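You operate a simulated robot arm through the tools that you are given. There is no shell and no other tool.

Carry out the task below with a simulated robot arm. There is one attempt and no reset: what you move stays moved.

## Task
Level the scale, zero it and try the test weight.
Fine: turn the blue wheel till the bubble stands between its lines; read the display; the weight ends on its mat; leave the orange wheel. Set down upright: test weight.

Only the result counts: the job must be done as asked and must still hold three seconds after the hand-in. Knocking over, shifting, dropping, spilling or breaking anything else fails it.

## Robot
A 7-joint arm with a three-finger gripper, fixed in place. Base frame: the origin is at the foot of the arm, x ahead of it, y to its left, z up. Readings come in m, rad, newtons and seconds.
With the tool pointing down near the work surface it reaches from about 0.44 to 0.92 m from the base axis. Its first joint turns from -2.897 to 2.897 rad. Payload 2.69 kg.
Tool frame: the origin (TCP) lies between the finger pads and is the grasp point; the fingertips stand 0.029 m ahead of it; z points along the fingers, y is the line along which they close. Largest opening 0.12 m; the body of the gripper starts 0.078 m behind the TCP.
Orientation is told as [roll, pitch, yaw] about the base's x, y, z axes, in that order, counted from this pose: with the fingers straight down and closing along the base's y, the tool's x points along the base's -x, its y along +y and its z along -z.

## Interface
- The arm moves only by the tool apply_moves. Its argument "targets" is a list of rows, each a list of 7 numbers: the shift along the tool's x, y, z in units of 50 mm (1.0 is 50 mm), then the turn, a rotation vector about the tool's x, y, z in units of 5 degrees (1.0 is 5 degrees), then the gripper command, from -1 (shut) to 1 (fully open), values between in proportion. In form: [[dx, dy, dz, ax, ay, az, grip], ...]. A call has 1 to 20 rows; each row shifts and turns the commanded pose from where the row before left it, along the tool's axes as they then stand. A call with a number of a shift or a turn outside -1 to 1 is refused whole. Rows are played at 5 a second. More than 0.05 m and 0.15 rad between two rows, or a gripper value outside its range, and nothing of the call is played. A pose out of reach is approached as far as the arm can. The call stops where the force on the tool passes 40 N (or 10 N more than at its start, if that is more) or the arm is blocked; 0.2 s more then pass. The fingers move at their own pace and stop on an object; they squeeze with about 38 N. The grip force told is the motor's: it shows also when the fingers shut on nothing. Time passes only in rows, and 0.2 s behind the last, so rows that do not move let the fingers close. The reply holds the time, the measured pose of the TCP, the force on the tool along the base axes, the opening and the grip force, in the units named above and with some noise, with the torque about the TCP (base axes, N m) and any sound that the robot's microphone picked up.
- Cameras (640 x 400 px; columns grow to the right, rows downward): "scene" is fixed at [0.3984, -0.6318, 1.6771]; the picture's right is [0.90, -0.44, 0.00], its down [-0.28, -0.58, -0.76] and it looks along [0.34, 0.69, -0.64] (base axes); focal length 316 px, centre (320, 200). "wrist" rides on the gripper at [0.063, 0, -0.104] in the tool frame; the picture's right is [0.00, 1.00, 0.00], its down [-0.83, 0.00, -0.56] and it looks along [-0.56, 0.00, 0.83] (tool axes); focal length 275 px, centre (320, 200).
- snapshot(camera): a new picture of that camera. It takes no simulated time.
- raise_lower(by): slides the trunk up (or, below 0, down) by that many m; the arm rides with it, the base frame stays. It gives what a move gives, with no picture.
- pixel_to_xyz(camera, pixels): there is no depth. For up to 12 entries [column, row, z] of the newest picture of that camera ("zoom" is the newest enlarged one), the place [x, y] in the base frame at which the ray of that pixel passes the height z, good to about 0.002 m, but the place of the scene camera against the robot may be out by one fixed shift of up to 0.025 m in any direction. It takes no simulated time.
- zoom(camera, box): a new picture of the part [left, top, right, bottom] of that camera's present view, enlarged. It takes no simulated time.
- sign_off(): hands the job in; it is judged then, once.

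Unless the task says otherwise, let go and move clear before handing in.

The tools are called after "Request:" as a command line: name --pt "numbers of a row" for each row, then --argument value for the rest, lists and objects as JSON in quotes. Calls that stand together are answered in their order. apply_moves: Moves the arm, as the interface text tells. Its arguments: {"type":"object","properties":{"targets":{"type":"array"}},"required":["targets"]} The other tools are called the same way: raise_lower (by) slides the trunk up or down; snapshot (camera) takes a picture; pixel_to_xyz (camera, pixels) gives the place at which the rays of pixels pass given heights; zoom (camera, box) takes an enlarged picture of a part of a camera's view; sign_off () hands the job in.

At the start:

```text
t: 0.0
eef_pos: [0.4443, 0.0446, 1.1857]
tool_rot: [-0.001, 0.001, 0.0]
wrist_force: [0.2, 0.3, 0.3]
torque: [0.01, -0.04, 0.0]
grip_width: 0.1201
finger_force: 0.1
trunk travel left (down, up): [-0.6, 0.013]
```

scene: 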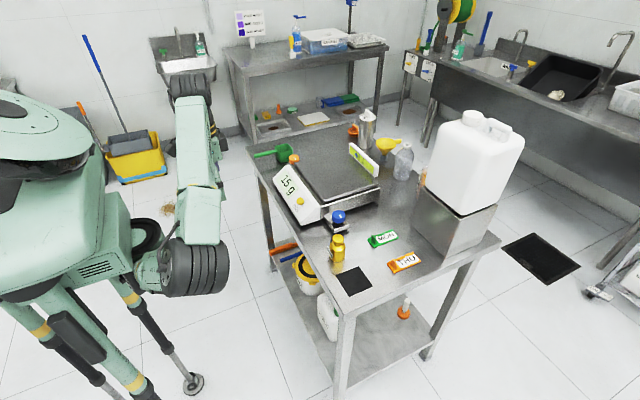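
wrist: 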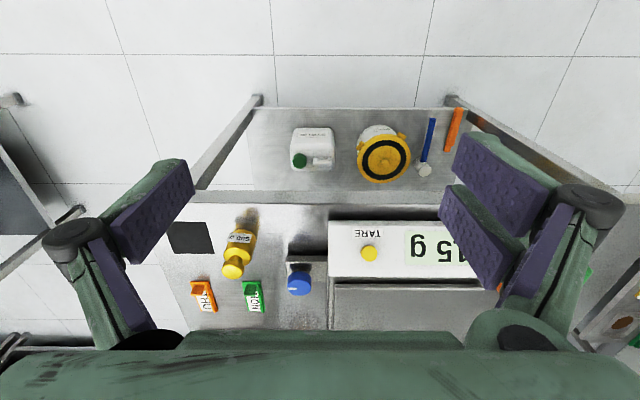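

The scene picture shows the scale around (330,185) with a display "15 g", a blue wheel near (338,217), a brass weight at (337,247), a dark mat at (355,280). I'll zoom in on the details before moving.

Request:
zoom --camera "scene" --box '[240, 130, 440, 300]'

Request:
zoom --camera "scene" --box '[260, 170, 380, 250]'

Request:
zoom --camera "wrist" --box '[160, 190, 500, 330]'

```text
2.35 times, centred on (340, 215) of scene
```

zoom: 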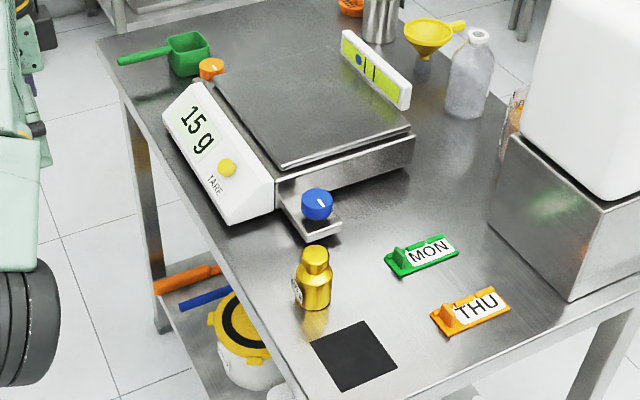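

```text
5.00 times, centred on (320, 210) of scene
```

zoom: 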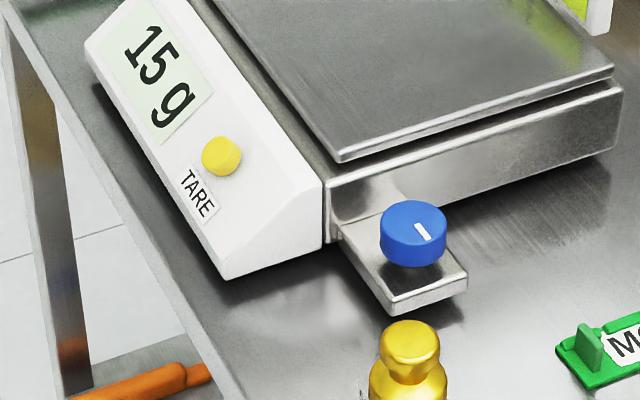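

```text
1.88 times, centred on (330, 260) of wrist
```

zoom: 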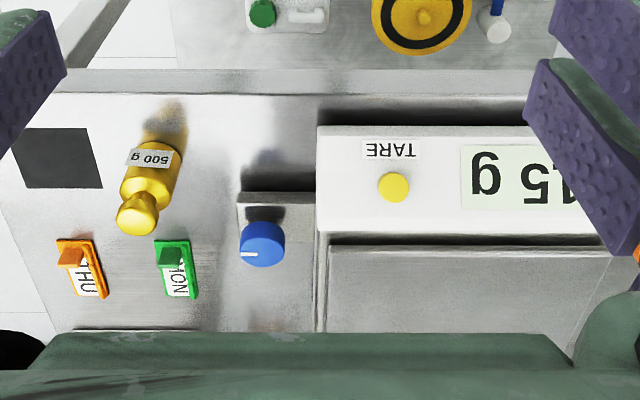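

The zoom shows the level vial at about (375,160) with a dark bubble left of two lines, and the yellow TARE button. I'll zoom into the vial and get locations of key features.

Request:
zoom --camera "scene" --box '[335, 130, 395, 190]'

Request:
pixel_to_xyz --camera "wrist" --pixels '[[300, 283, 0.9], [300, 283, 0.85], [300, 283, 0.8], [370, 253, 0.9], [370, 253, 0.85], [245, 210, 0.8], [230, 270, 0.9], [190, 238, 0.8], [330, 208, 0.8]]'

Request:
pixel_to_xyz --camera "scene" --pixels '[[338, 217, 0.9], [338, 217, 0.85], [338, 217, 0.8], [301, 201, 0.9], [301, 201, 0.85], [337, 260, 0.8], [354, 280, 0.8], [354, 280, 0.85], [354, 280, 0.9]]'

```text
6.67 times, centred on (365, 160) of scene
```

zoom: 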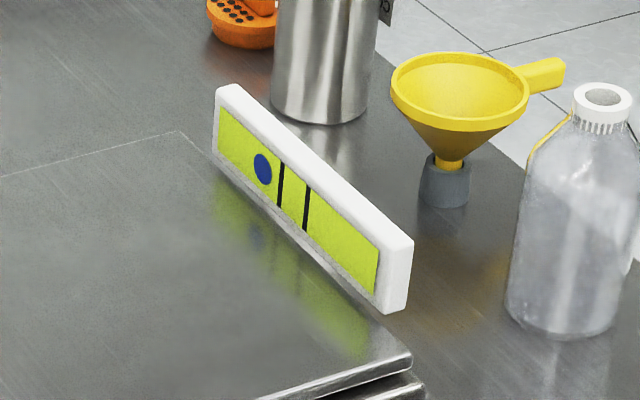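

```text
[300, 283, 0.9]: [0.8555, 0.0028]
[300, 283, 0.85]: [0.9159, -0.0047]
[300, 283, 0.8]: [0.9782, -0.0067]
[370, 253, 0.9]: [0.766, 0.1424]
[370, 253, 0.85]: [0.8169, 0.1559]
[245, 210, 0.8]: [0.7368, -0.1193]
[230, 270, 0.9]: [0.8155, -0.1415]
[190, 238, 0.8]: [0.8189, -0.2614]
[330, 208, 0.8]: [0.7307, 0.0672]
```

```text
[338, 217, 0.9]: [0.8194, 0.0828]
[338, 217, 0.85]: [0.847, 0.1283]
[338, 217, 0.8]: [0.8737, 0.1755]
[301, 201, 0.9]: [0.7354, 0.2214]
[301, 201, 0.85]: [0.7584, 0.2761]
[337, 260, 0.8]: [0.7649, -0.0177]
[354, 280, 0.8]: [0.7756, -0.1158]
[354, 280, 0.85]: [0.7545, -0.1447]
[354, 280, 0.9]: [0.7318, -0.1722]
```

The bubble (blue dot at zoom (262,170)) sits left of the two lines, and triangulating the mat puts the table top near z≈0.91. I'll move forward at the present height to get a better wrist view of the wheel, button and pan.

Request:
apply_moves --pt "-0.5 0 0 0 0 0 1" --pt "-1 0 0 0 0 0 1" --pt "-1 0 0 0 0 0 1" --pt "-0.5 0 0 0 0 0 1"

Request:
snapshot --camera "wrist"

Request:
snapshot --camera "scene"

```text
t: 1.0
eef_pos: [0.5932, 0.0447, 1.1797]
tool_rot: [0.004, -0.002, -0.001]
wrist_force: [-0.4, 0.5, 0.0]
torque: [0.02, 0.01, -0.01]
grip_width: 0.1201
finger_force: 0.0
out of reach, approached as far as the arm can: row 4
trunk travel left (down, up): [-0.6, 0.013]
```

```text
taken
```

wrist: 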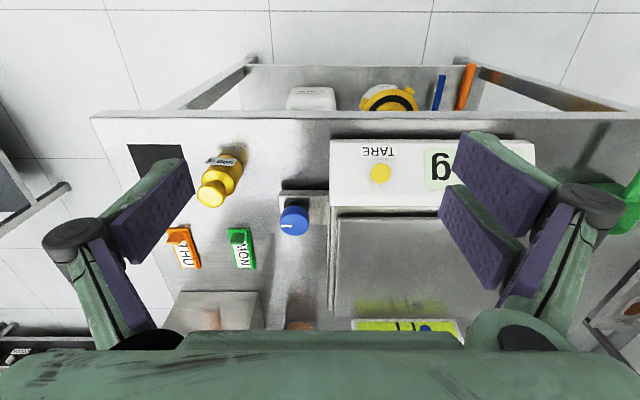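

```text
taken
```

scene: 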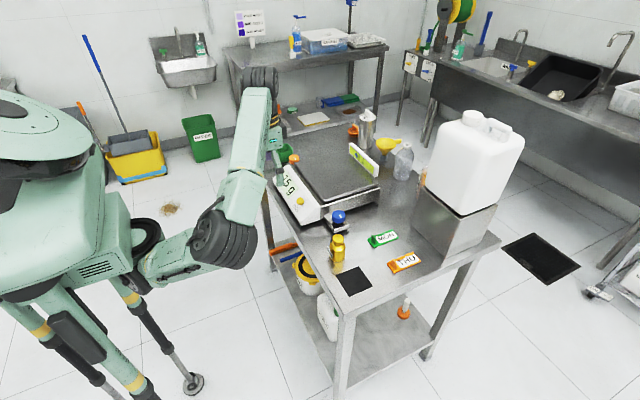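

The arm reached x=0.593 and the wrist view now shows wheel at (294,220), TARE at (381,173), and the vial at (410,325). I'll triangulate these against the first view.

Request:
pixel_to_xyz --camera "wrist" --pixels '[[294, 220, 0.95], [294, 220, 0.9], [381, 173, 0.95], [381, 173, 0.9], [155, 145, 0.9], [225, 163, 0.9], [211, 196, 0.95], [330, 304, 0.95], [337, 213, 0.95], [425, 328, 0.95], [338, 140, 0.9]]'

Request:
zoom --camera "wrist" --box '[130, 120, 450, 340]'

Request:
zoom --camera "wrist" --box '[255, 160, 415, 260]'

```text
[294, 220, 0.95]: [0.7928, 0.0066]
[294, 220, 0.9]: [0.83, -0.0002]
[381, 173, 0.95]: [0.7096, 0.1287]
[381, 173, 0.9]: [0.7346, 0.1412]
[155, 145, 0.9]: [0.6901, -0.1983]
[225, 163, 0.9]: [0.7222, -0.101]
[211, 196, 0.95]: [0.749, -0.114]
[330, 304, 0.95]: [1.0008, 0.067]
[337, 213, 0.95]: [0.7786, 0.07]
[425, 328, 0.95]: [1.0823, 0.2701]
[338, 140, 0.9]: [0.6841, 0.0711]
```

```text
1.82 times, centred on (290, 230) of wrist
```

zoom: 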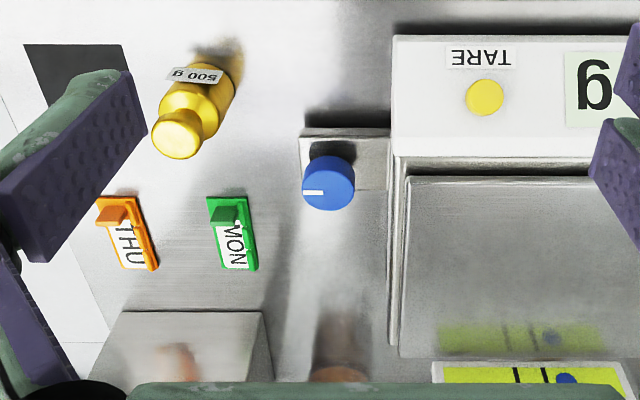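

```text
4.00 times, centred on (335, 210) of wrist
```

zoom: 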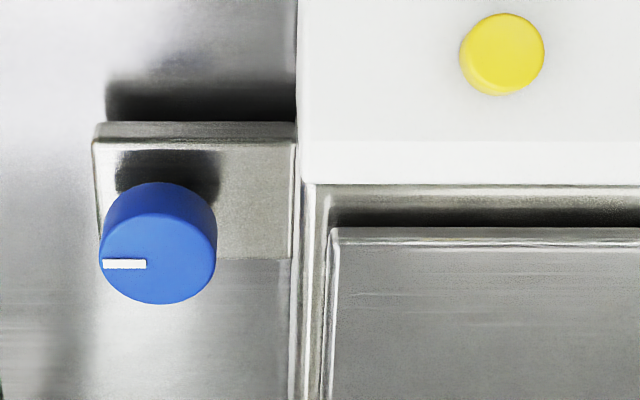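

Triangulation gives: table z≈0.907, wheel top ≈(0.779, 0.007, 0.971), TARE ≈(0.698, 0.124, 0.968), weight ≈(0.73, -0.099) with top ≈0.98, mat centre ≈(0.726, -0.196). I'll lower and move above the wheel for a close look.

Request:
apply_moves --pt "0 0 1 0 0 0 1" --pt "-0.6 -0.25 0.8 0 0 0 1" --pt "-0.8 -0.25 0.2 0 0 0 1" --pt "-0.9 -0.25 0.2 0 0 0 1" --pt "-0.5 0 0 0 0 0 1"

Request:
snapshot --camera "wrist"

Request:
snapshot --camera "scene"

```text
refused: row 2 steps farther than a row can; nothing moved
```

```text
taken
```

wrist: 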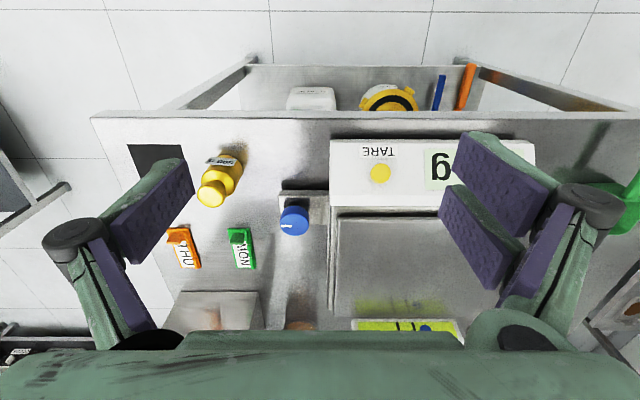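

```text
taken
```

scene: 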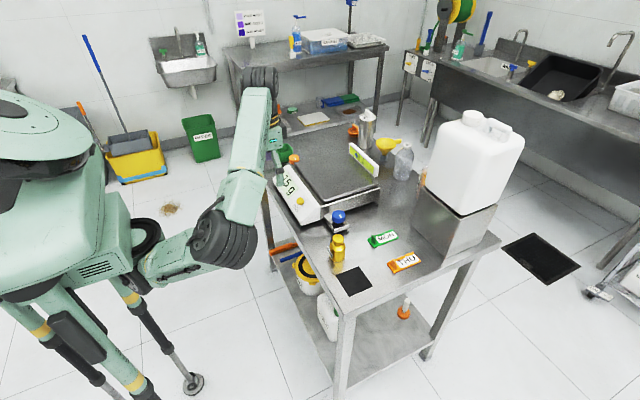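

The call was refused because row 2's combined step exceeded 0.05 m; the view is unchanged (wheel at (294,220)). I'll resend with smaller steps.

Request:
apply_moves --pt "0 0 0.9 0 0 0 1" --pt "0 -0.25 0.9 0 0 0 1" --pt "-0.7 -0.25 0.3 0 0 0 1" --pt "-0.8 -0.25 0.1 0 0 0 1" --pt "-0.8 0 0 0 0 0 1" --pt "-0.7 0 0 0 0 0 1"

Request:
snapshot --camera "wrist"

Request:
snapshot --camera "scene"

```text
t: 2.4
eef_pos: [0.7472, 0.0068, 1.0714]
tool_rot: [0.001, 0.0, 0.003]
wrist_force: [-0.6, 0.2, -0.4]
torque: [-0.03, 0.02, -0.01]
grip_width: 0.12
finger_force: 0.0
trunk travel left (down, up): [-0.6, 0.013]
```

```text
taken
```

wrist: 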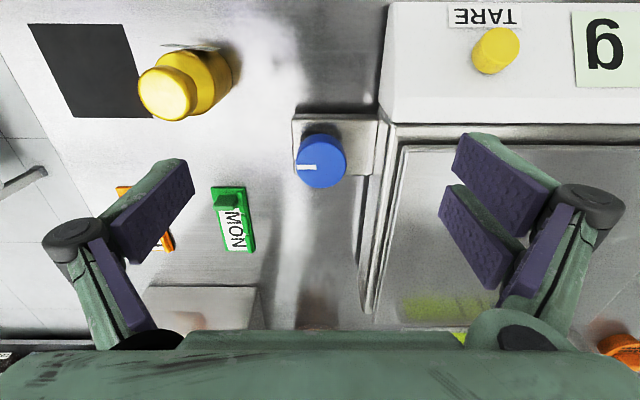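

```text
taken
```

scene: 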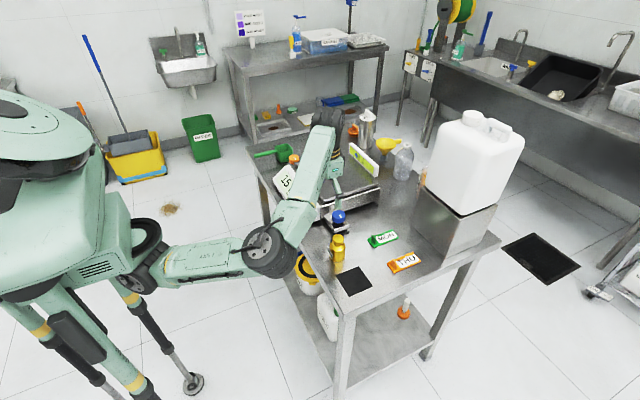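

The wrist view now shows the wheel at (321,162) with its mark pointing left, and clear space around it. I'll zoom and triangulate it more precisely.

Request:
zoom --camera "wrist" --box '[260, 90, 420, 190]'

Request:
pixel_to_xyz --camera "wrist" --pixels '[[321, 162, 0.97], [321, 162, 0.95], [321, 162, 0.93], [495, 50, 0.97], [495, 50, 0.95], [100, 70, 0.907], [168, 92, 0.98], [385, 123, 0.96], [402, 148, 0.96], [293, 118, 0.93], [377, 118, 0.93]]'

```text
4.00 times, centred on (340, 140) of wrist
```

zoom: 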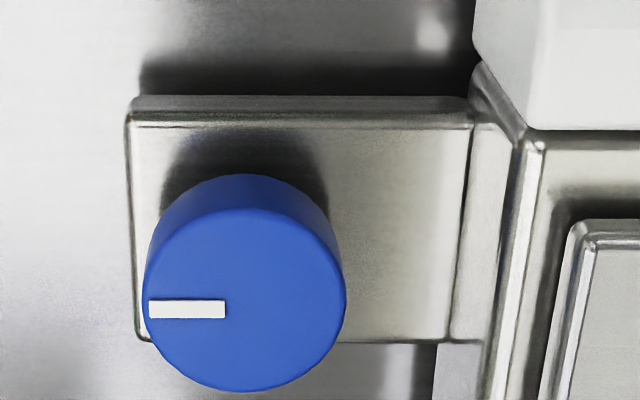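

```text
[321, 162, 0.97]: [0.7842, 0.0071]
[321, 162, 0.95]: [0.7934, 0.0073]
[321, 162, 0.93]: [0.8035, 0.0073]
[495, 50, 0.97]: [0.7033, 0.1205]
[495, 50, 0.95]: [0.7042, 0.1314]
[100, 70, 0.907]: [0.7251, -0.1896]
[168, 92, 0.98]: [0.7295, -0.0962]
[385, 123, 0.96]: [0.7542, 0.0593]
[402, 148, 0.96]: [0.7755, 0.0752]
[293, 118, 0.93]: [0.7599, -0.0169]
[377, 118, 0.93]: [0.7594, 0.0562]
```

The top disc centre at zoom (244,299) gives wheel centre about (0.79, 0.007) with diameter ≈0.042. I'll descend to just above the wheel with the gripper narrowed to 0.072 and look again.

Request:
apply_moves --pt "-0.45 0 0 0 0 0 0.2" --pt "-0.42 0 0.5 0 0 0 0.2" --pt "0 0 0.6 0 0 0 0.2" --pt "0 0 0 0 0 0 0.2"

Request:
snapshot --camera "wrist"

Request:
snapshot --camera "scene"

```text
t: 3.4
eef_pos: [0.7865, 0.0086, 1.0165]
tool_rot: [0.001, 0.0, -0.001]
wrist_force: [-0.4, -0.8, -0.4]
torque: [0.0, -0.02, 0.0]
grip_width: 0.0719
finger_force: 0.1
trunk travel left (down, up): [-0.6, 0.013]
```

```text
taken
```

wrist: 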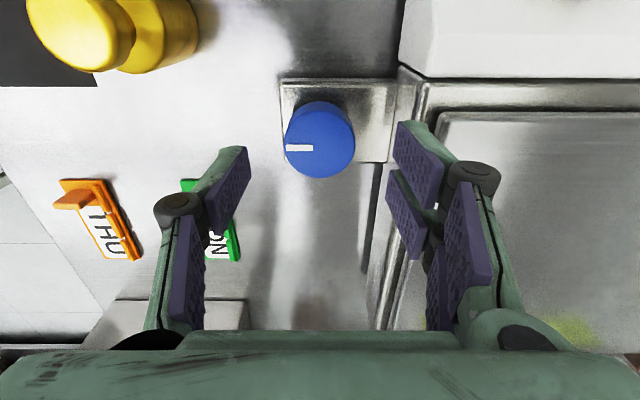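

```text
taken
```

scene: 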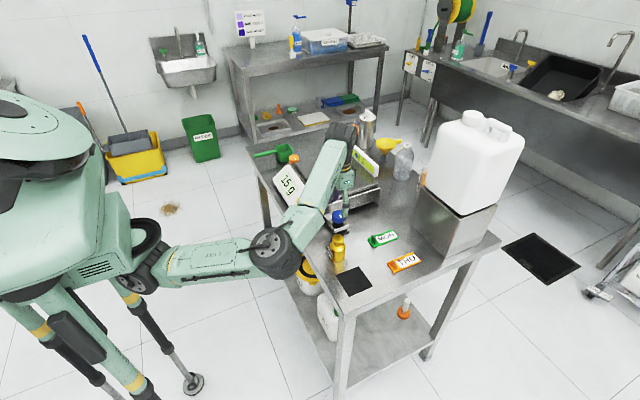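

The gripper is now at z=1.0165 with the wheel at (320,140) centred between the fingers. I'll zoom to pin down its centre before descending.

Request:
zoom --camera "wrist" --box '[240, 60, 400, 160]'

Request:
zoom --camera "wrist" --box '[150, 80, 490, 290]'

Request:
zoom --camera "scene" --box '[290, 140, 410, 260]'

Request:
pixel_to_xyz --camera "wrist" --pixels '[[320, 145, 0.96], [320, 145, 0.97], [320, 145, 0.95], [397, 90, 0.93], [280, 85, 0.93]]'

```text
4.00 times, centred on (320, 110) of wrist
```

zoom: 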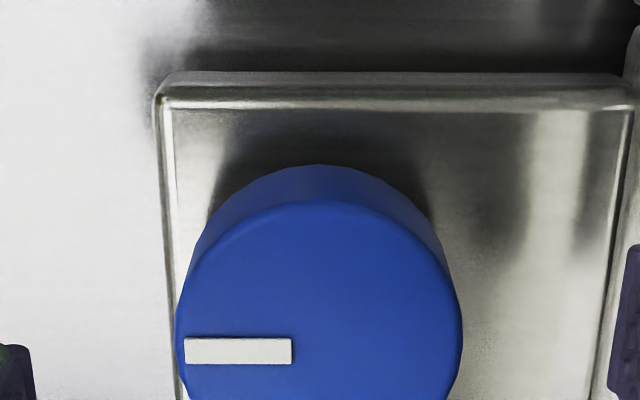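

```text
1.88 times, centred on (320, 185) of wrist
```

zoom: 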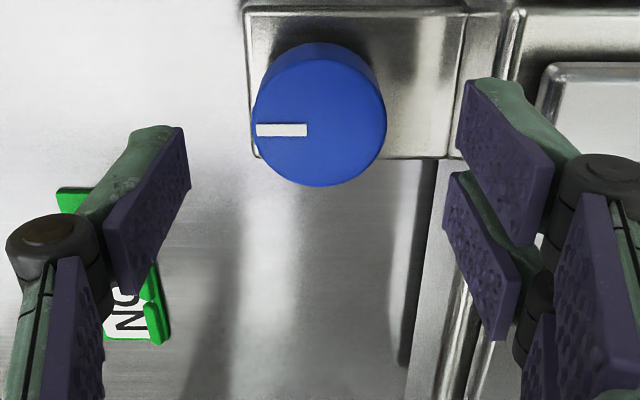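

```text
3.33 times, centred on (350, 200) of scene
```

zoom: 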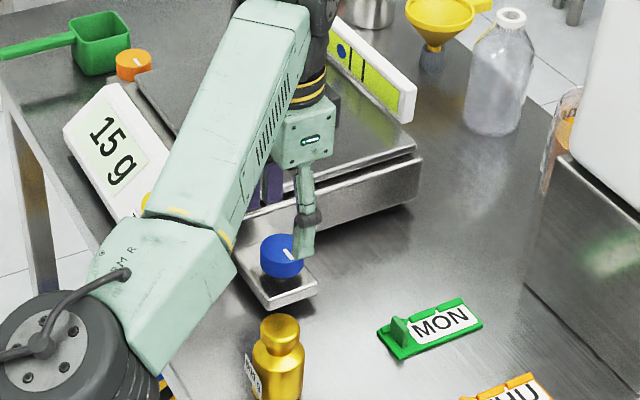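

```text
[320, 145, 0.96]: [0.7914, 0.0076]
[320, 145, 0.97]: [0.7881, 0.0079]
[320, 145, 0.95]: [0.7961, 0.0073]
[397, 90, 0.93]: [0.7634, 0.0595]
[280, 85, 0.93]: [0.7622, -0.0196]
```

The wheel centre works out at (0.792, 0.008) with its top at z≈0.961, and the fingers straddle it. I'll descend to TCP z≈0.975 (tips 15 mm below the wheel's top), still open.

Request:
apply_moves --pt "-0.11 0 0.3 0 0 0 0.2" --pt "0 0 0.3 0 0 0 0.2" --pt "0 0 0.23 0 0 0 0.2" --pt "0 0 0 0 0 0 0.2"

Request:
snapshot --camera "wrist"

Request:
zoom --camera "scene" --box '[290, 140, 410, 260]'

```text
t: 4.4
eef_pos: [0.7913, 0.0088, 0.9753]
tool_rot: [0.001, -0.001, 0.001]
wrist_force: [0.3, 0.1, 0.0]
torque: [0.03, 0.02, 0.02]
grip_width: 0.072
finger_force: 0.0
trunk travel left (down, up): [-0.6, 0.013]
```

```text
taken
```

wrist: 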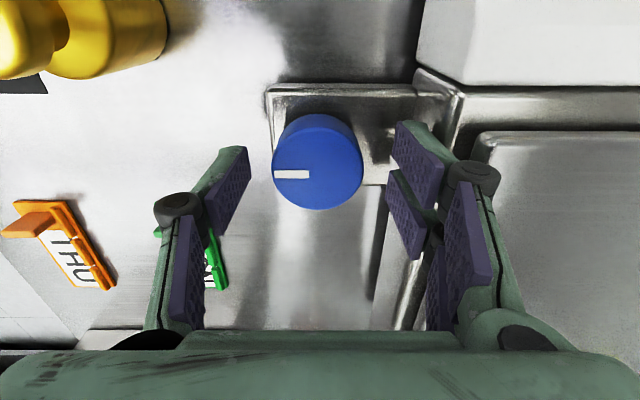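

```text
3.33 times, centred on (350, 200) of scene
```

zoom: 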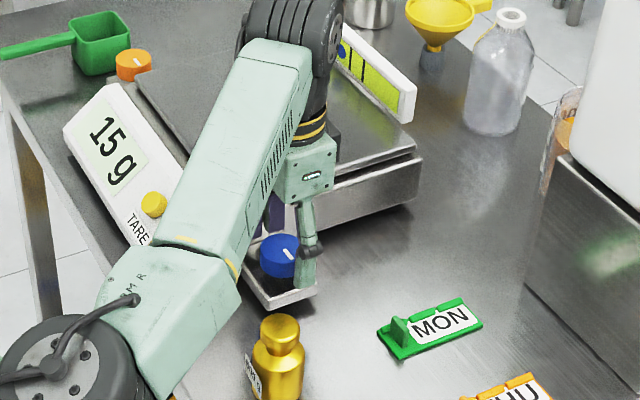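

The fingers are beside the wheel with no contact (forces ≈0); the wheel centre appears near (318,167). I'll zoom to check centring before closing.

Request:
zoom --camera "wrist" --box '[230, 100, 410, 220]'

Request:
pixel_to_xyz --camera "wrist" --pixels '[[318, 168, 0.961], [275, 168, 0.961], [362, 168, 0.961], [318, 210, 0.961]]'

```text
3.33 times, centred on (320, 160) of wrist
```

zoom: 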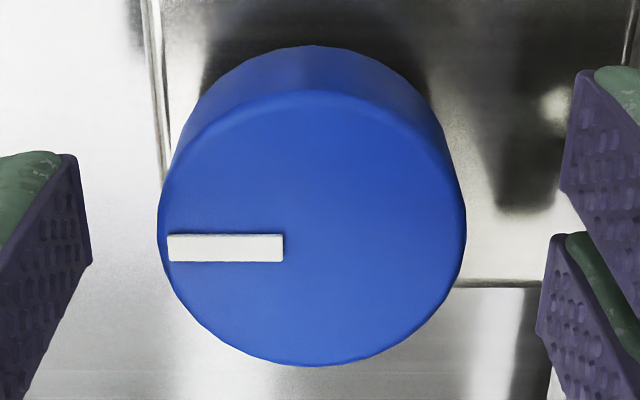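

```text
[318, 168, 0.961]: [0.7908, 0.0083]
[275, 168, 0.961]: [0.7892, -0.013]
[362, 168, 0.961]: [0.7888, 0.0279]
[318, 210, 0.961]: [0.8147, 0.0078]
```

The wheel centre is about 1 mm to the −y side of the gripper centre (zoom col 311 vs 320). I'll nudge by that and close on the wheel.

Request:
apply_moves --pt "0.02 -0.026 0 0 0 0 0.2" --pt "0 0 0 0 0 0 -0.1" --pt "0 0 0 0 0 0 -0.4" --pt "0 0 0 0 0 0 -0.4" --pt "0 0 0 0 0 0 -0.4"

Request:
snapshot --camera "wrist"

Request:
zoom --camera "scene" --box '[290, 140, 410, 260]'

```text
t: 5.6
eef_pos: [0.7906, 0.008, 0.9757]
tool_rot: [0.0, -0.002, 0.0]
wrist_force: [-0.9, 4.9, -0.5]
torque: [0.16, 0.03, -0.01]
grip_width: 0.0429
finger_force: 34.5
trunk travel left (down, up): [-0.6, 0.013]
```

```text
taken
```

wrist: 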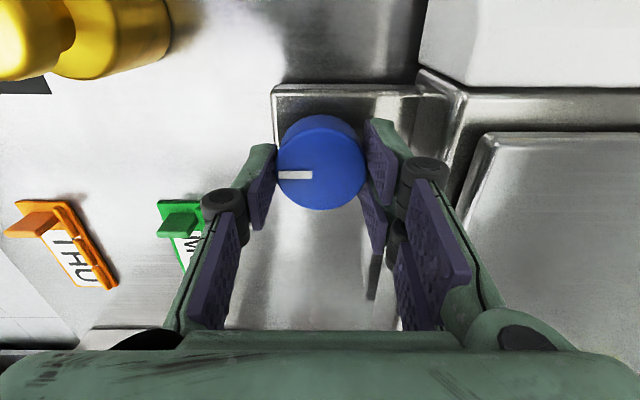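

```text
3.33 times, centred on (350, 200) of scene
```

zoom: 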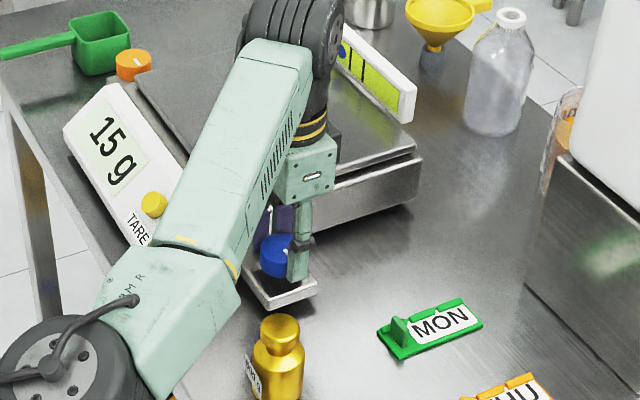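

The fingers grip the wheel (0.043 m, 34.5 N) with a small 5 N side force. I'll ease 0.5 mm to +y and turn 15° about tool z as a test, then check the bubble.

Request:
apply_moves --pt "0 0.01 0 0 0 0 -0.4" --pt "0 0 0 0 0 1 -0.4" --pt "0 0 0 0 0 1 -0.4" --pt "0 0 0 0 0 1 -0.4" --pt "0 0 0 0 0 0 -0.4"

Request:
zoom --camera "scene" --box '[290, 140, 410, 260]'

Request:
zoom --camera "scene" --box '[335, 130, 395, 190]'

Request:
snapshot --camera "wrist"

```text
t: 6.8
eef_pos: [0.7912, 0.0061, 0.9768]
tool_rot: [-0.001, 0.001, -0.261]
wrist_force: [-14.2, 11.5, -6.3]
torque: [0.39, -0.47, 0.01]
grip_width: 0.0428
finger_force: 45.1
trunk travel left (down, up): [-0.6, 0.013]
```

```text
3.33 times, centred on (350, 200) of scene
```

zoom: 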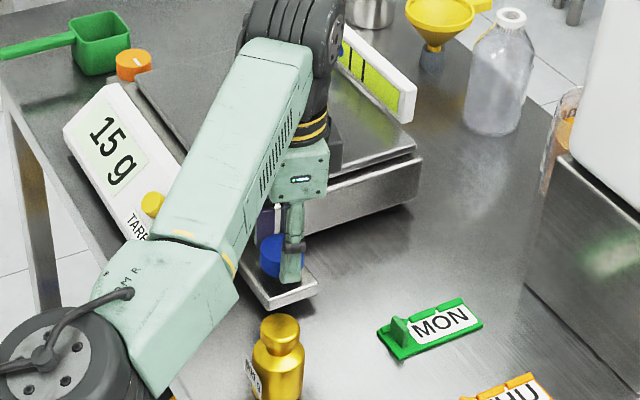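

```text
6.67 times, centred on (365, 160) of scene
```

zoom: 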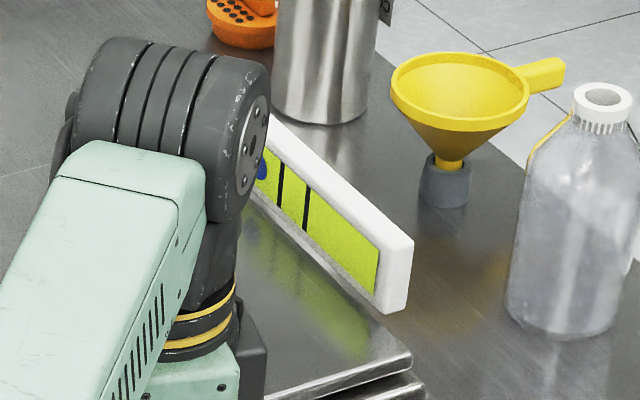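

```text
taken
```

wrist: 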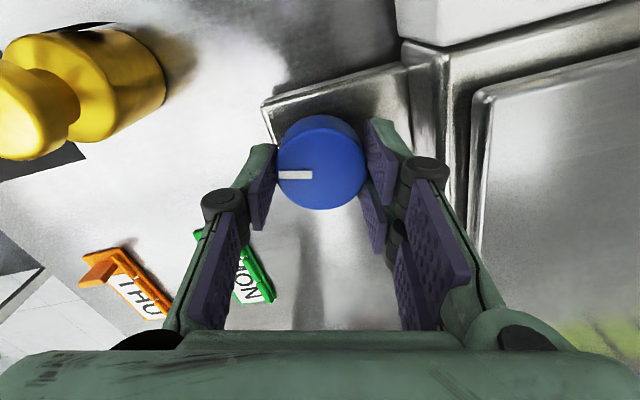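

The wheel turned with the fingers (mark still level in the wrist view) but lateral force rose to about 18 N, so my turning axis is slightly off. I'll make a tiny 0.5 mm test shift toward −x and +y to see whether the force falls.

Request:
apply_moves --pt "0.01 0 0 0 0 0 -0.4" --pt "0 0 0 0 0 0 -0.4"

Request:
apply_moves --pt "0 0.01 0 0 0 0 -0.4" --pt "0 0 0 0 0 0 -0.4"

Request:
zoom --camera "scene" --box '[350, 140, 380, 160]'

```text
t: 7.4
eef_pos: [0.7904, 0.0072, 0.977]
tool_rot: [-0.002, 0.004, -0.262]
wrist_force: [-9.0, 12.6, -2.5]
torque: [0.37, 1.39, -0.01]
grip_width: 0.0426
finger_force: 44.4
trunk travel left (down, up): [-0.6, 0.013]
```

```text
t: 8.0
eef_pos: [0.7911, 0.0075, 0.9765]
tool_rot: [0.002, 0.0, -0.261]
wrist_force: [-8.9, 8.7, -5.1]
torque: [0.58, 0.72, 0.04]
grip_width: 0.0427
finger_force: 44.9
trunk travel left (down, up): [-0.6, 0.013]
```

```text
16.00 times, centred on (365, 150) of scene
```

zoom: 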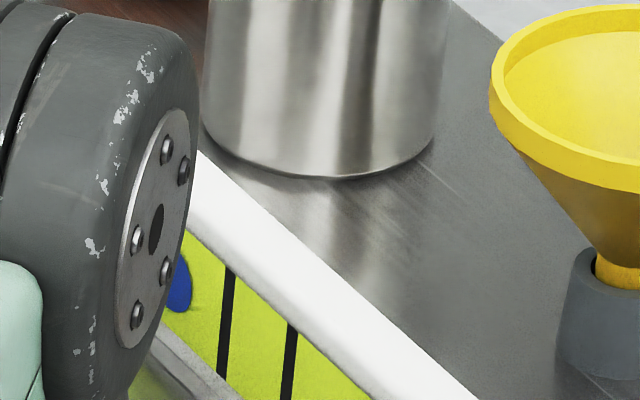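

Force fell with each nudge, and the bubble's right edge (zoom (190,290)) moved slightly away from the lines, so the wheel must be turned the other way (counter-clockwise from above). I'll release, pre-rotate the open gripper to −45° and use the camera column to centre on the wheel accurately.

Request:
apply_moves --pt "0 0 0 0 0 0 0.2" --pt "0 0 0 0 0 0 0.2" --pt "0 0 0 0 0 0 0.2" --pt "0 0 0 0 0 1 0.2" --pt "0 0 0 0 0 1 0.2" --pt "0 0 0 0 0 1 0.2" --pt "0 0 0 0 0 1 0.2" --pt "0 0 0 0 0 1 0.2" --pt "0 0 0 0 0 1 0.2" --pt "0 0 0 0 0 0 0.2"

Request:
snapshot --camera "wrist"

Request:
zoom --camera "wrist" --box '[230, 100, 410, 220]'

Request:
zoom --camera "scene" --box '[290, 140, 410, 260]'

```text
t: 10.2
eef_pos: [0.7909, 0.0056, 0.9766]
tool_rot: [0.0, 0.0, -0.787]
wrist_force: [-0.3, 0.3, -0.3]
torque: [0.01, -0.01, -0.01]
grip_width: 0.072
finger_force: 0.0
trunk travel left (down, up): [-0.6, 0.013]
```

```text
taken
```

wrist: 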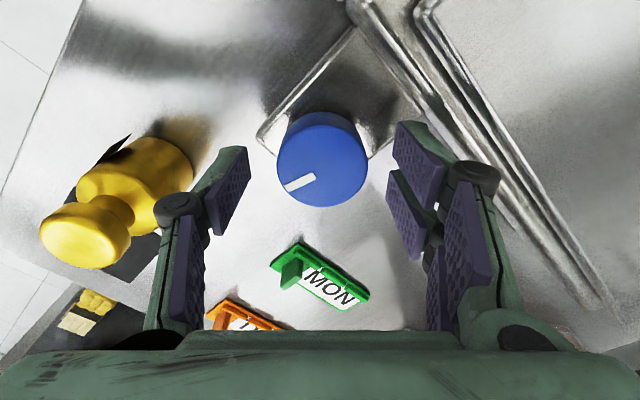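

```text
3.33 times, centred on (320, 160) of wrist
```

zoom: 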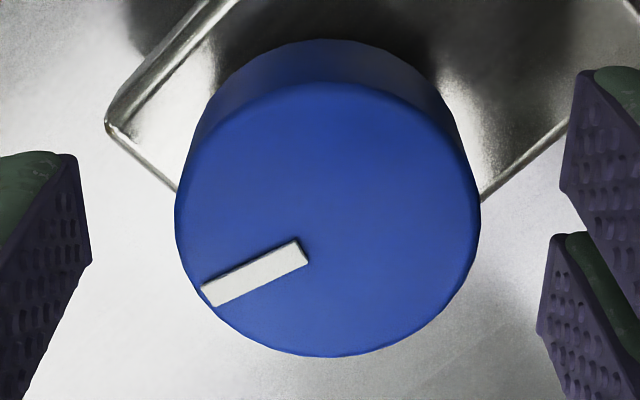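

```text
3.33 times, centred on (350, 200) of scene
```

zoom: 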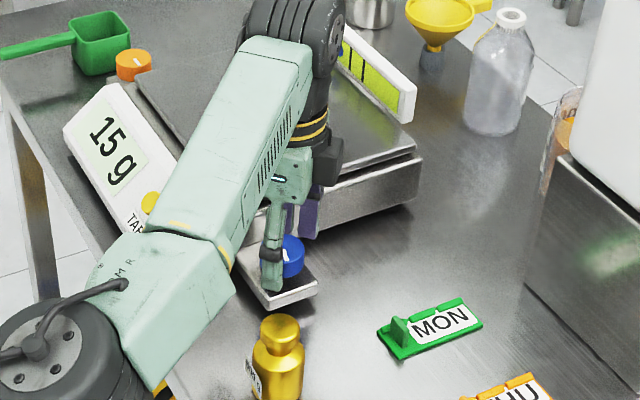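

Forces are zero after release. The wheel spans zoom columns 175–481 (centre 328), so it is about 1.2 mm along tool +y; I'll turn on to −90° to read the other axis's offset.

Request:
apply_moves --pt "0 0 0 0 0 1 0.2" --pt "0 0 0 0 0 1 0.2" --pt "0 0 0 0 0 1 0.2" --pt "0 0 0 0 0 1 0.2" --pt "0 0 0 0 0 1 0.2" --pt "0 0 0 0 0 1 0.2" --pt "0 0 0 0 0 1 0.2" --pt "0 0 0 0 0 1 0.2" --pt "0 0 0 0 0 1 0.2" --pt "0 0 0 0 0 0 0.2"

Request:
snapshot --camera "wrist"

Request:
zoom --camera "wrist" --box '[230, 100, 410, 220]'

Request:
zoom --camera "scene" --box '[290, 140, 410, 260]'

```text
t: 12.4
eef_pos: [0.7916, 0.0066, 0.9763]
tool_rot: [0.0, 0.001, -1.573]
wrist_force: [-0.6, 0.0, 0.9]
torque: [0.02, -0.01, 0.0]
grip_width: 0.0722
finger_force: 0.0
trunk travel left (down, up): [-0.6, 0.013]
```

```text
taken
```

wrist: 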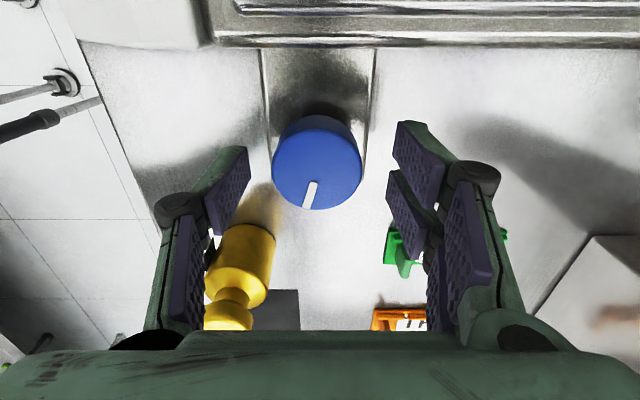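

```text
3.33 times, centred on (320, 160) of wrist
```

zoom: 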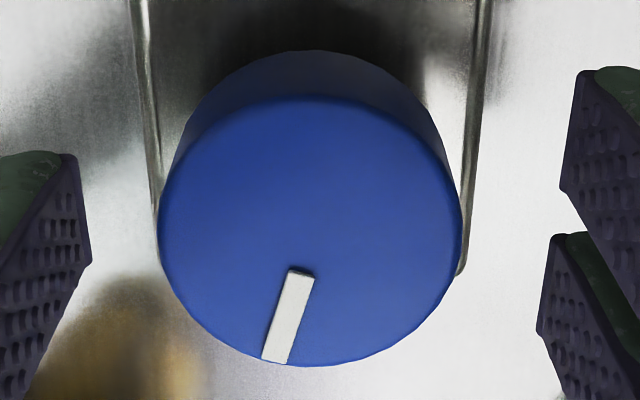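

```text
3.33 times, centred on (350, 200) of scene
```

zoom: 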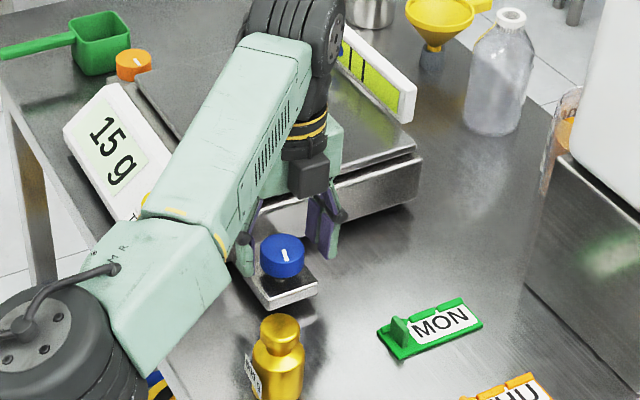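

At −90° the wheel's centre is at zoom column 310, i.e. about 1.5 mm toward −x. Before trusting sub-millimetre offsets I'll check how noisy the pose reading is with a few idle rows.

Request:
apply_moves --pt "0 0 0 0 0 0 0.2"

Request:
apply_moves --pt "0 0 0 0 0 0 0.2"

Request:
apply_moves --pt "0 0 0 0 0 0 0.2"

Request:
apply_moves --pt "0 0 0 0 0 0 0.2"

```text
t: 12.8
eef_pos: [0.7916, 0.0079, 0.9762]
tool_rot: [0.0, 0.001, -1.571]
wrist_force: [0.0, 0.9, -0.1]
torque: [0.0, -0.02, -0.02]
grip_width: 0.0719
finger_force: 0.0
trunk travel left (down, up): [-0.6, 0.013]
```

```text
t: 13.2
eef_pos: [0.7918, 0.0062, 0.9759]
tool_rot: [0.0, -0.001, -1.571]
wrist_force: [-1.1, 0.5, 0.2]
torque: [0.0, 0.04, -0.02]
grip_width: 0.0718
finger_force: 0.1
trunk travel left (down, up): [-0.6, 0.013]
```

```text
t: 13.6
eef_pos: [0.7919, 0.0066, 0.9767]
tool_rot: [0.0, -0.001, -1.571]
wrist_force: [-0.6, -0.2, 0.4]
torque: [0.01, -0.01, 0.0]
grip_width: 0.0719
finger_force: 0.0
trunk travel left (down, up): [-0.6, 0.013]
```

```text
t: 14.0
eef_pos: [0.7914, 0.0071, 0.9759]
tool_rot: [0.0, 0.001, -1.571]
wrist_force: [0.8, -0.2, 0.3]
torque: [-0.03, 0.02, 0.01]
grip_width: 0.0722
finger_force: 0.0
trunk travel left (down, up): [-0.6, 0.013]
```

Pose noise is about ±0.7 mm, so force is the better guide. I'll nudge 1.5 mm toward −x (tool −y here), close on the wheel, and read the side force to find the true x centre.

Request:
apply_moves --pt "0 -0.03 0 0 0 0 0.2" --pt "0 0 0 0 0 0 -0.1" --pt "0 0 0 0 0 0 -0.4" --pt "0 0 0 0 0 0 -0.4" --pt "0 0 0 0 0 0 -0.4"

Request:
zoom --camera "wrist" --box '[230, 100, 410, 220]'

```text
t: 15.2
eef_pos: [0.7909, 0.0074, 0.9775]
tool_rot: [0.0, 0.001, -1.569]
wrist_force: [-1.7, 0.8, -0.1]
torque: [0.07, 0.02, 0.02]
grip_width: 0.0427
finger_force: 34.6
trunk travel left (down, up): [-0.6, 0.013]
```

```text
3.33 times, centred on (320, 160) of wrist
```

zoom: 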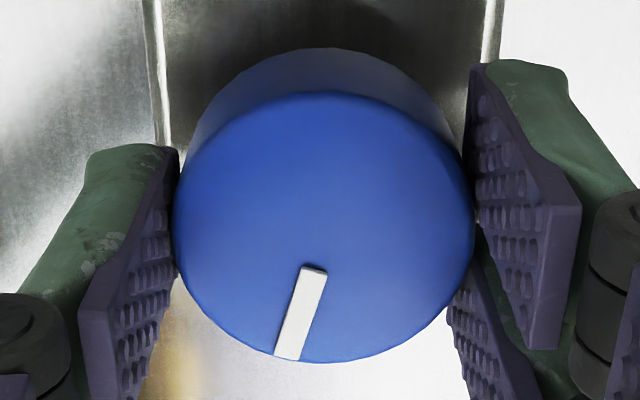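

The force is nearly nil (−1.7, 0.8 N), so the x centre is right. Now I'll turn 15° the other way (counter-clockwise, −z) and check force and bubble.

Request:
apply_moves --pt "0 0 0 0 0 -1 -0.4" --pt "0 0 0 0 0 -1 -0.4" --pt "0 0 0 0 0 -1 -0.4" --pt "0 0 0 0 0 0 -0.4"

Request:
zoom --camera "scene" --box '[350, 140, 380, 160]'

```text
t: 16.2
eef_pos: [0.7906, 0.0071, 0.9772]
tool_rot: [0.002, 0.0, -1.308]
wrist_force: [-2.2, 2.5, 8.3]
torque: [0.06, 0.01, 0.05]
grip_width: 0.0424
finger_force: 45.3
trunk travel left (down, up): [-0.6, 0.013]
```

```text
16.00 times, centred on (365, 150) of scene
```

zoom: 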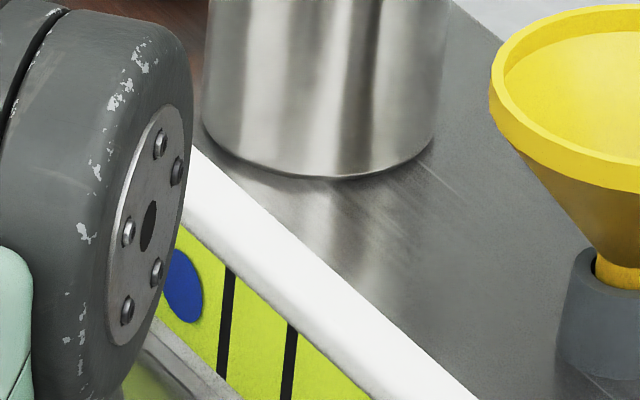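

Lateral force stays small; Fz rose to 8 N, suggesting the wheel rises on its thread as it turns, and the bubble's right edge moved to (203,300), toward the lines. I'll ease up 0.5 mm and turn another 15°.

Request:
apply_moves --pt "0 0 -0.01 0 0 0 -0.4" --pt "0 0 0 0 0 0 -0.4"

Request:
apply_moves --pt "0 0 0 0 0 -1 -0.4" --pt "0 0 0 0 0 -1 -0.4" --pt "0 0 0 0 0 -1 -0.4" --pt "0 0 0 0 0 0 -0.4"

Request:
zoom --camera "scene" --box '[350, 140, 380, 160]'

Request:
zoom --camera "wrist" --box '[230, 100, 410, 220]'

```text
t: 16.8
eef_pos: [0.7909, 0.0061, 0.9782]
tool_rot: [0.001, 0.001, -1.309]
wrist_force: [-1.0, 3.1, 4.1]
torque: [0.18, -0.17, 0.01]
grip_width: 0.0425
finger_force: 45.1
trunk travel left (down, up): [-0.6, 0.013]
```

```text
t: 17.8
eef_pos: [0.7889, 0.0079, 0.9771]
tool_rot: [0.001, 0.0, -1.046]
wrist_force: [8.5, 3.1, 12.3]
torque: [0.56, 0.23, 0.05]
grip_width: 0.0425
finger_force: 44.7
trunk travel left (down, up): [-0.6, 0.013]
```

```text
16.00 times, centred on (365, 150) of scene
```

zoom: 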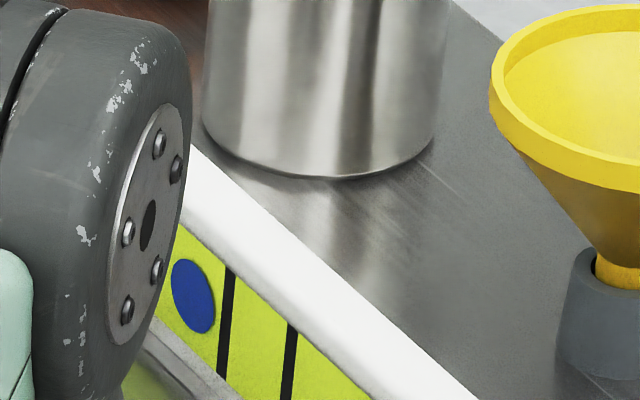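

```text
3.33 times, centred on (320, 160) of wrist
```

zoom: 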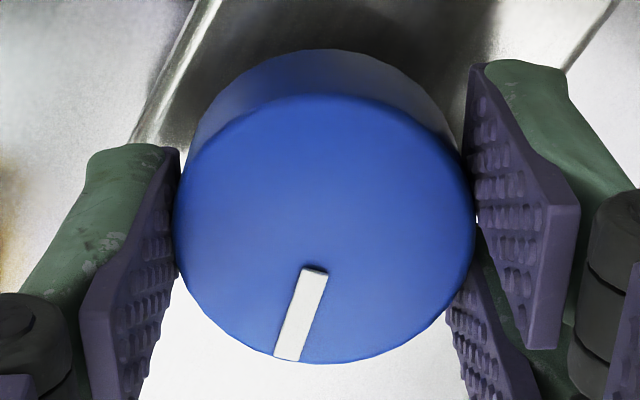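

The bubble advanced to (193,296), with the lines at about x=225 and 290. I'll relieve the built-up force (shift +x ~0.9 mm, up 1.4 mm) and turn 15° more while rising ~0.3 mm per 5°.

Request:
apply_moves --pt "-0.003 0.019 -0.028 0 0 0 -0.4" --pt "0 0 -0.006 0 0 -1 -0.4" --pt "0 0 -0.006 0 0 -1 -0.4" --pt "0 0 -0.006 0 0 -1 -0.4" --pt "0 0 0 0 0 0 -0.4"

Request:
zoom --camera "scene" --box '[350, 140, 380, 160]'

```text
t: 19.0
eef_pos: [0.7888, 0.0071, 0.9781]
tool_rot: [-0.004, 0.003, -0.784]
wrist_force: [-15.4, 2.1, -15.6]
torque: [-0.63, -0.3, 0.01]
grip_width: 0.0422
finger_force: 44.9
trunk travel left (down, up): [-0.6, 0.013]
```

```text
16.00 times, centred on (365, 150) of scene
```

zoom: 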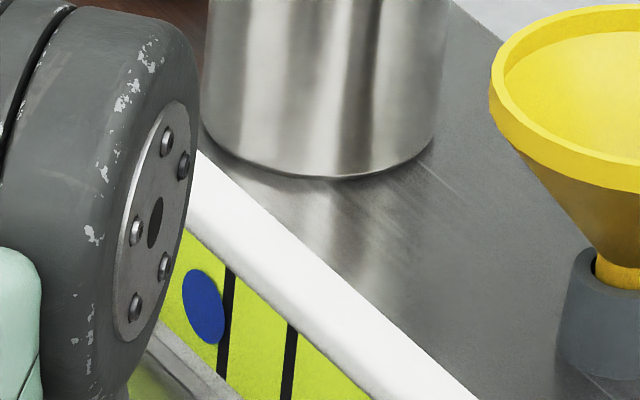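

The bubble reached (203,306), but my compensation overshot (−15, 2, −16 N). I'll undo it: shift ~0.9 mm toward −x and down ~1.2 mm, then read again.

Request:
apply_moves --pt "0.012 -0.01 0.02 0 0 0 -0.4" --pt "0 0 0 0 0 0 -0.4"

Request:
apply_moves --pt "0 0 0 0 0 0 -0.4" --pt "0 0 0 0 0 0 -0.4"

```text
t: 19.6
eef_pos: [0.7912, 0.0066, 0.9777]
tool_rot: [-0.003, 0.001, -0.786]
wrist_force: [-13.8, 1.3, -12.9]
torque: [0.74, 1.23, 0.01]
grip_width: 0.0424
finger_force: 45.4
trunk travel left (down, up): [-0.6, 0.013]
```

```text
t: 20.2
eef_pos: [0.7887, 0.0066, 0.9777]
tool_rot: [-0.003, 0.002, -0.785]
wrist_force: [-16.3, -0.2, -15.8]
torque: [0.72, 1.18, -0.02]
grip_width: 0.0423
finger_force: 44.9
trunk travel left (down, up): [-0.6, 0.013]
```

Force barely changed, so stress is locked into the grip itself. I'll release, let it settle, and look at centring from this −45° pose before regrasping.

Request:
apply_moves --pt "0 0 0 0 0 0 0.0" --pt "0 0 0 0 0 0 0.2" --pt "0 0 0 0 0 0 0.2" --pt "0 0 0 0 0 0 0.2"

Request:
zoom --camera "wrist" --box '[230, 100, 410, 220]'

Request:
zoom --camera "scene" --box '[350, 140, 380, 160]'

Request:
zoom --camera "scene" --box '[290, 140, 410, 260]'

```text
t: 21.2
eef_pos: [0.7915, 0.008, 0.9785]
tool_rot: [0.001, 0.001, -0.786]
wrist_force: [0.4, 0.1, -0.1]
torque: [0.01, -0.01, 0.0]
grip_width: 0.072
finger_force: 0.0
trunk travel left (down, up): [-0.6, 0.013]
```

```text
3.33 times, centred on (320, 160) of wrist
```

zoom: 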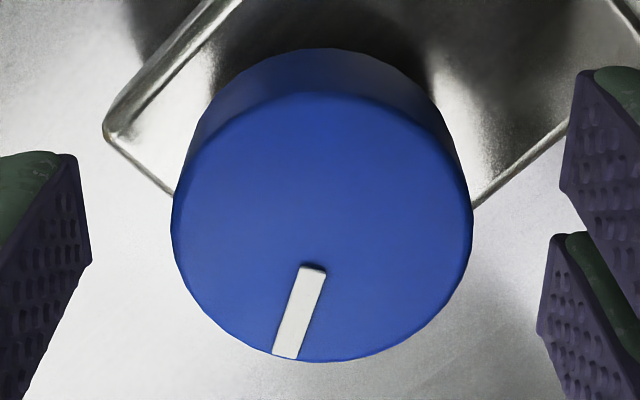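

```text
16.00 times, centred on (365, 150) of scene
```

zoom: 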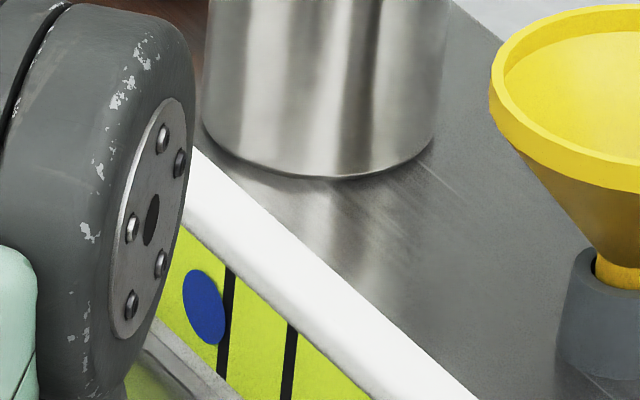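

```text
3.33 times, centred on (350, 200) of scene
```

zoom: 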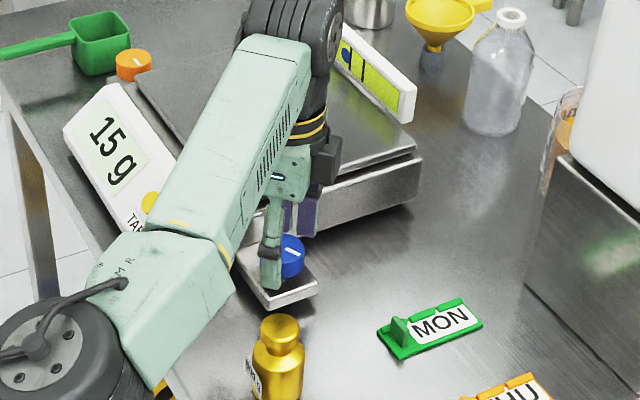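

After release the wheel is nearly centred (zoom col 322 vs gripper centre ≈324), and the bubble held at (205,307). I'll regrasp here and turn 15° more without any vertical compensation.

Request:
apply_moves --pt "0 0 0 0 0 0 -0.1" --pt "0 0 0 0 0 0 -0.4" --pt "0 0 0 0 0 0 -0.4" --pt "0 0 0 0 0 0 -0.4"

Request:
apply_moves --pt "0 0 0 0 0 -1 -0.4" --pt "0 0 0 0 0 -1 -0.4" --pt "0 0 0 0 0 -1 -0.4" --pt "0 0 0 0 0 0 -0.4"

Request:
zoom --camera "scene" --box '[350, 140, 380, 160]'

```text
t: 22.2
eef_pos: [0.7903, 0.0069, 0.9789]
tool_rot: [0.001, 0.001, -0.786]
wrist_force: [-1.4, -0.5, 0.4]
torque: [-0.05, 0.18, -0.01]
grip_width: 0.0428
finger_force: 35.8
trunk travel left (down, up): [-0.6, 0.013]
```

```text
t: 23.2
eef_pos: [0.7896, 0.0077, 0.9773]
tool_rot: [0.0, 0.001, -0.523]
wrist_force: [3.9, -1.4, 0.8]
torque: [0.15, 0.15, 0.02]
grip_width: 0.0424
finger_force: 44.7
trunk travel left (down, up): [-0.6, 0.013]
```

```text
16.00 times, centred on (365, 150) of scene
```

zoom: 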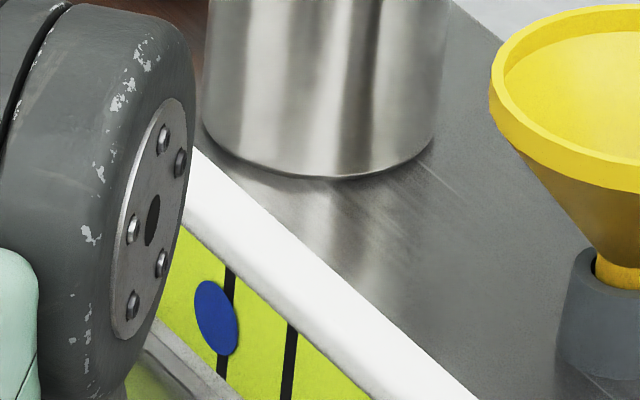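

Forces stay small (≤4 N), and the bubble moved to (216,318); the target midpoint between lines is about (256,351), so roughly 50° more. I'll turn another 20°.

Request:
apply_moves --pt "0 0 0 0 0 -1 -0.4" --pt "0 0 0 0 0 -1 -0.4" --pt "0 0 0 0 0 -1 -0.4" --pt "0 0 0 0 0 0 -0.4"

Request:
zoom --camera "scene" --box '[350, 140, 380, 160]'

```text
t: 24.2
eef_pos: [0.7902, 0.0078, 0.9783]
tool_rot: [-0.003, 0.001, -0.261]
wrist_force: [-3.5, -1.0, -8.7]
torque: [-0.52, -0.94, 0.09]
grip_width: 0.0425
finger_force: 45.0
trunk travel left (down, up): [-0.6, 0.013]
```

```text
16.00 times, centred on (365, 150) of scene
```

zoom: 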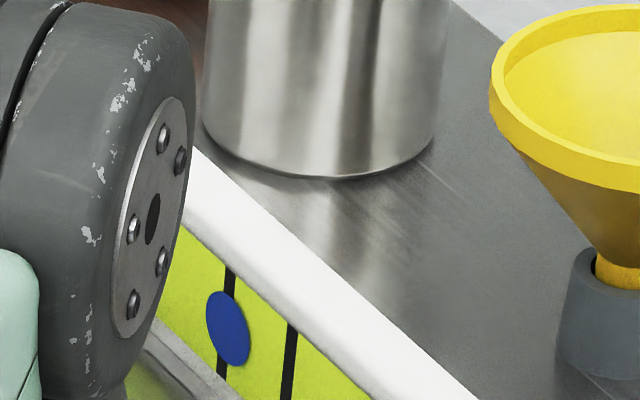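

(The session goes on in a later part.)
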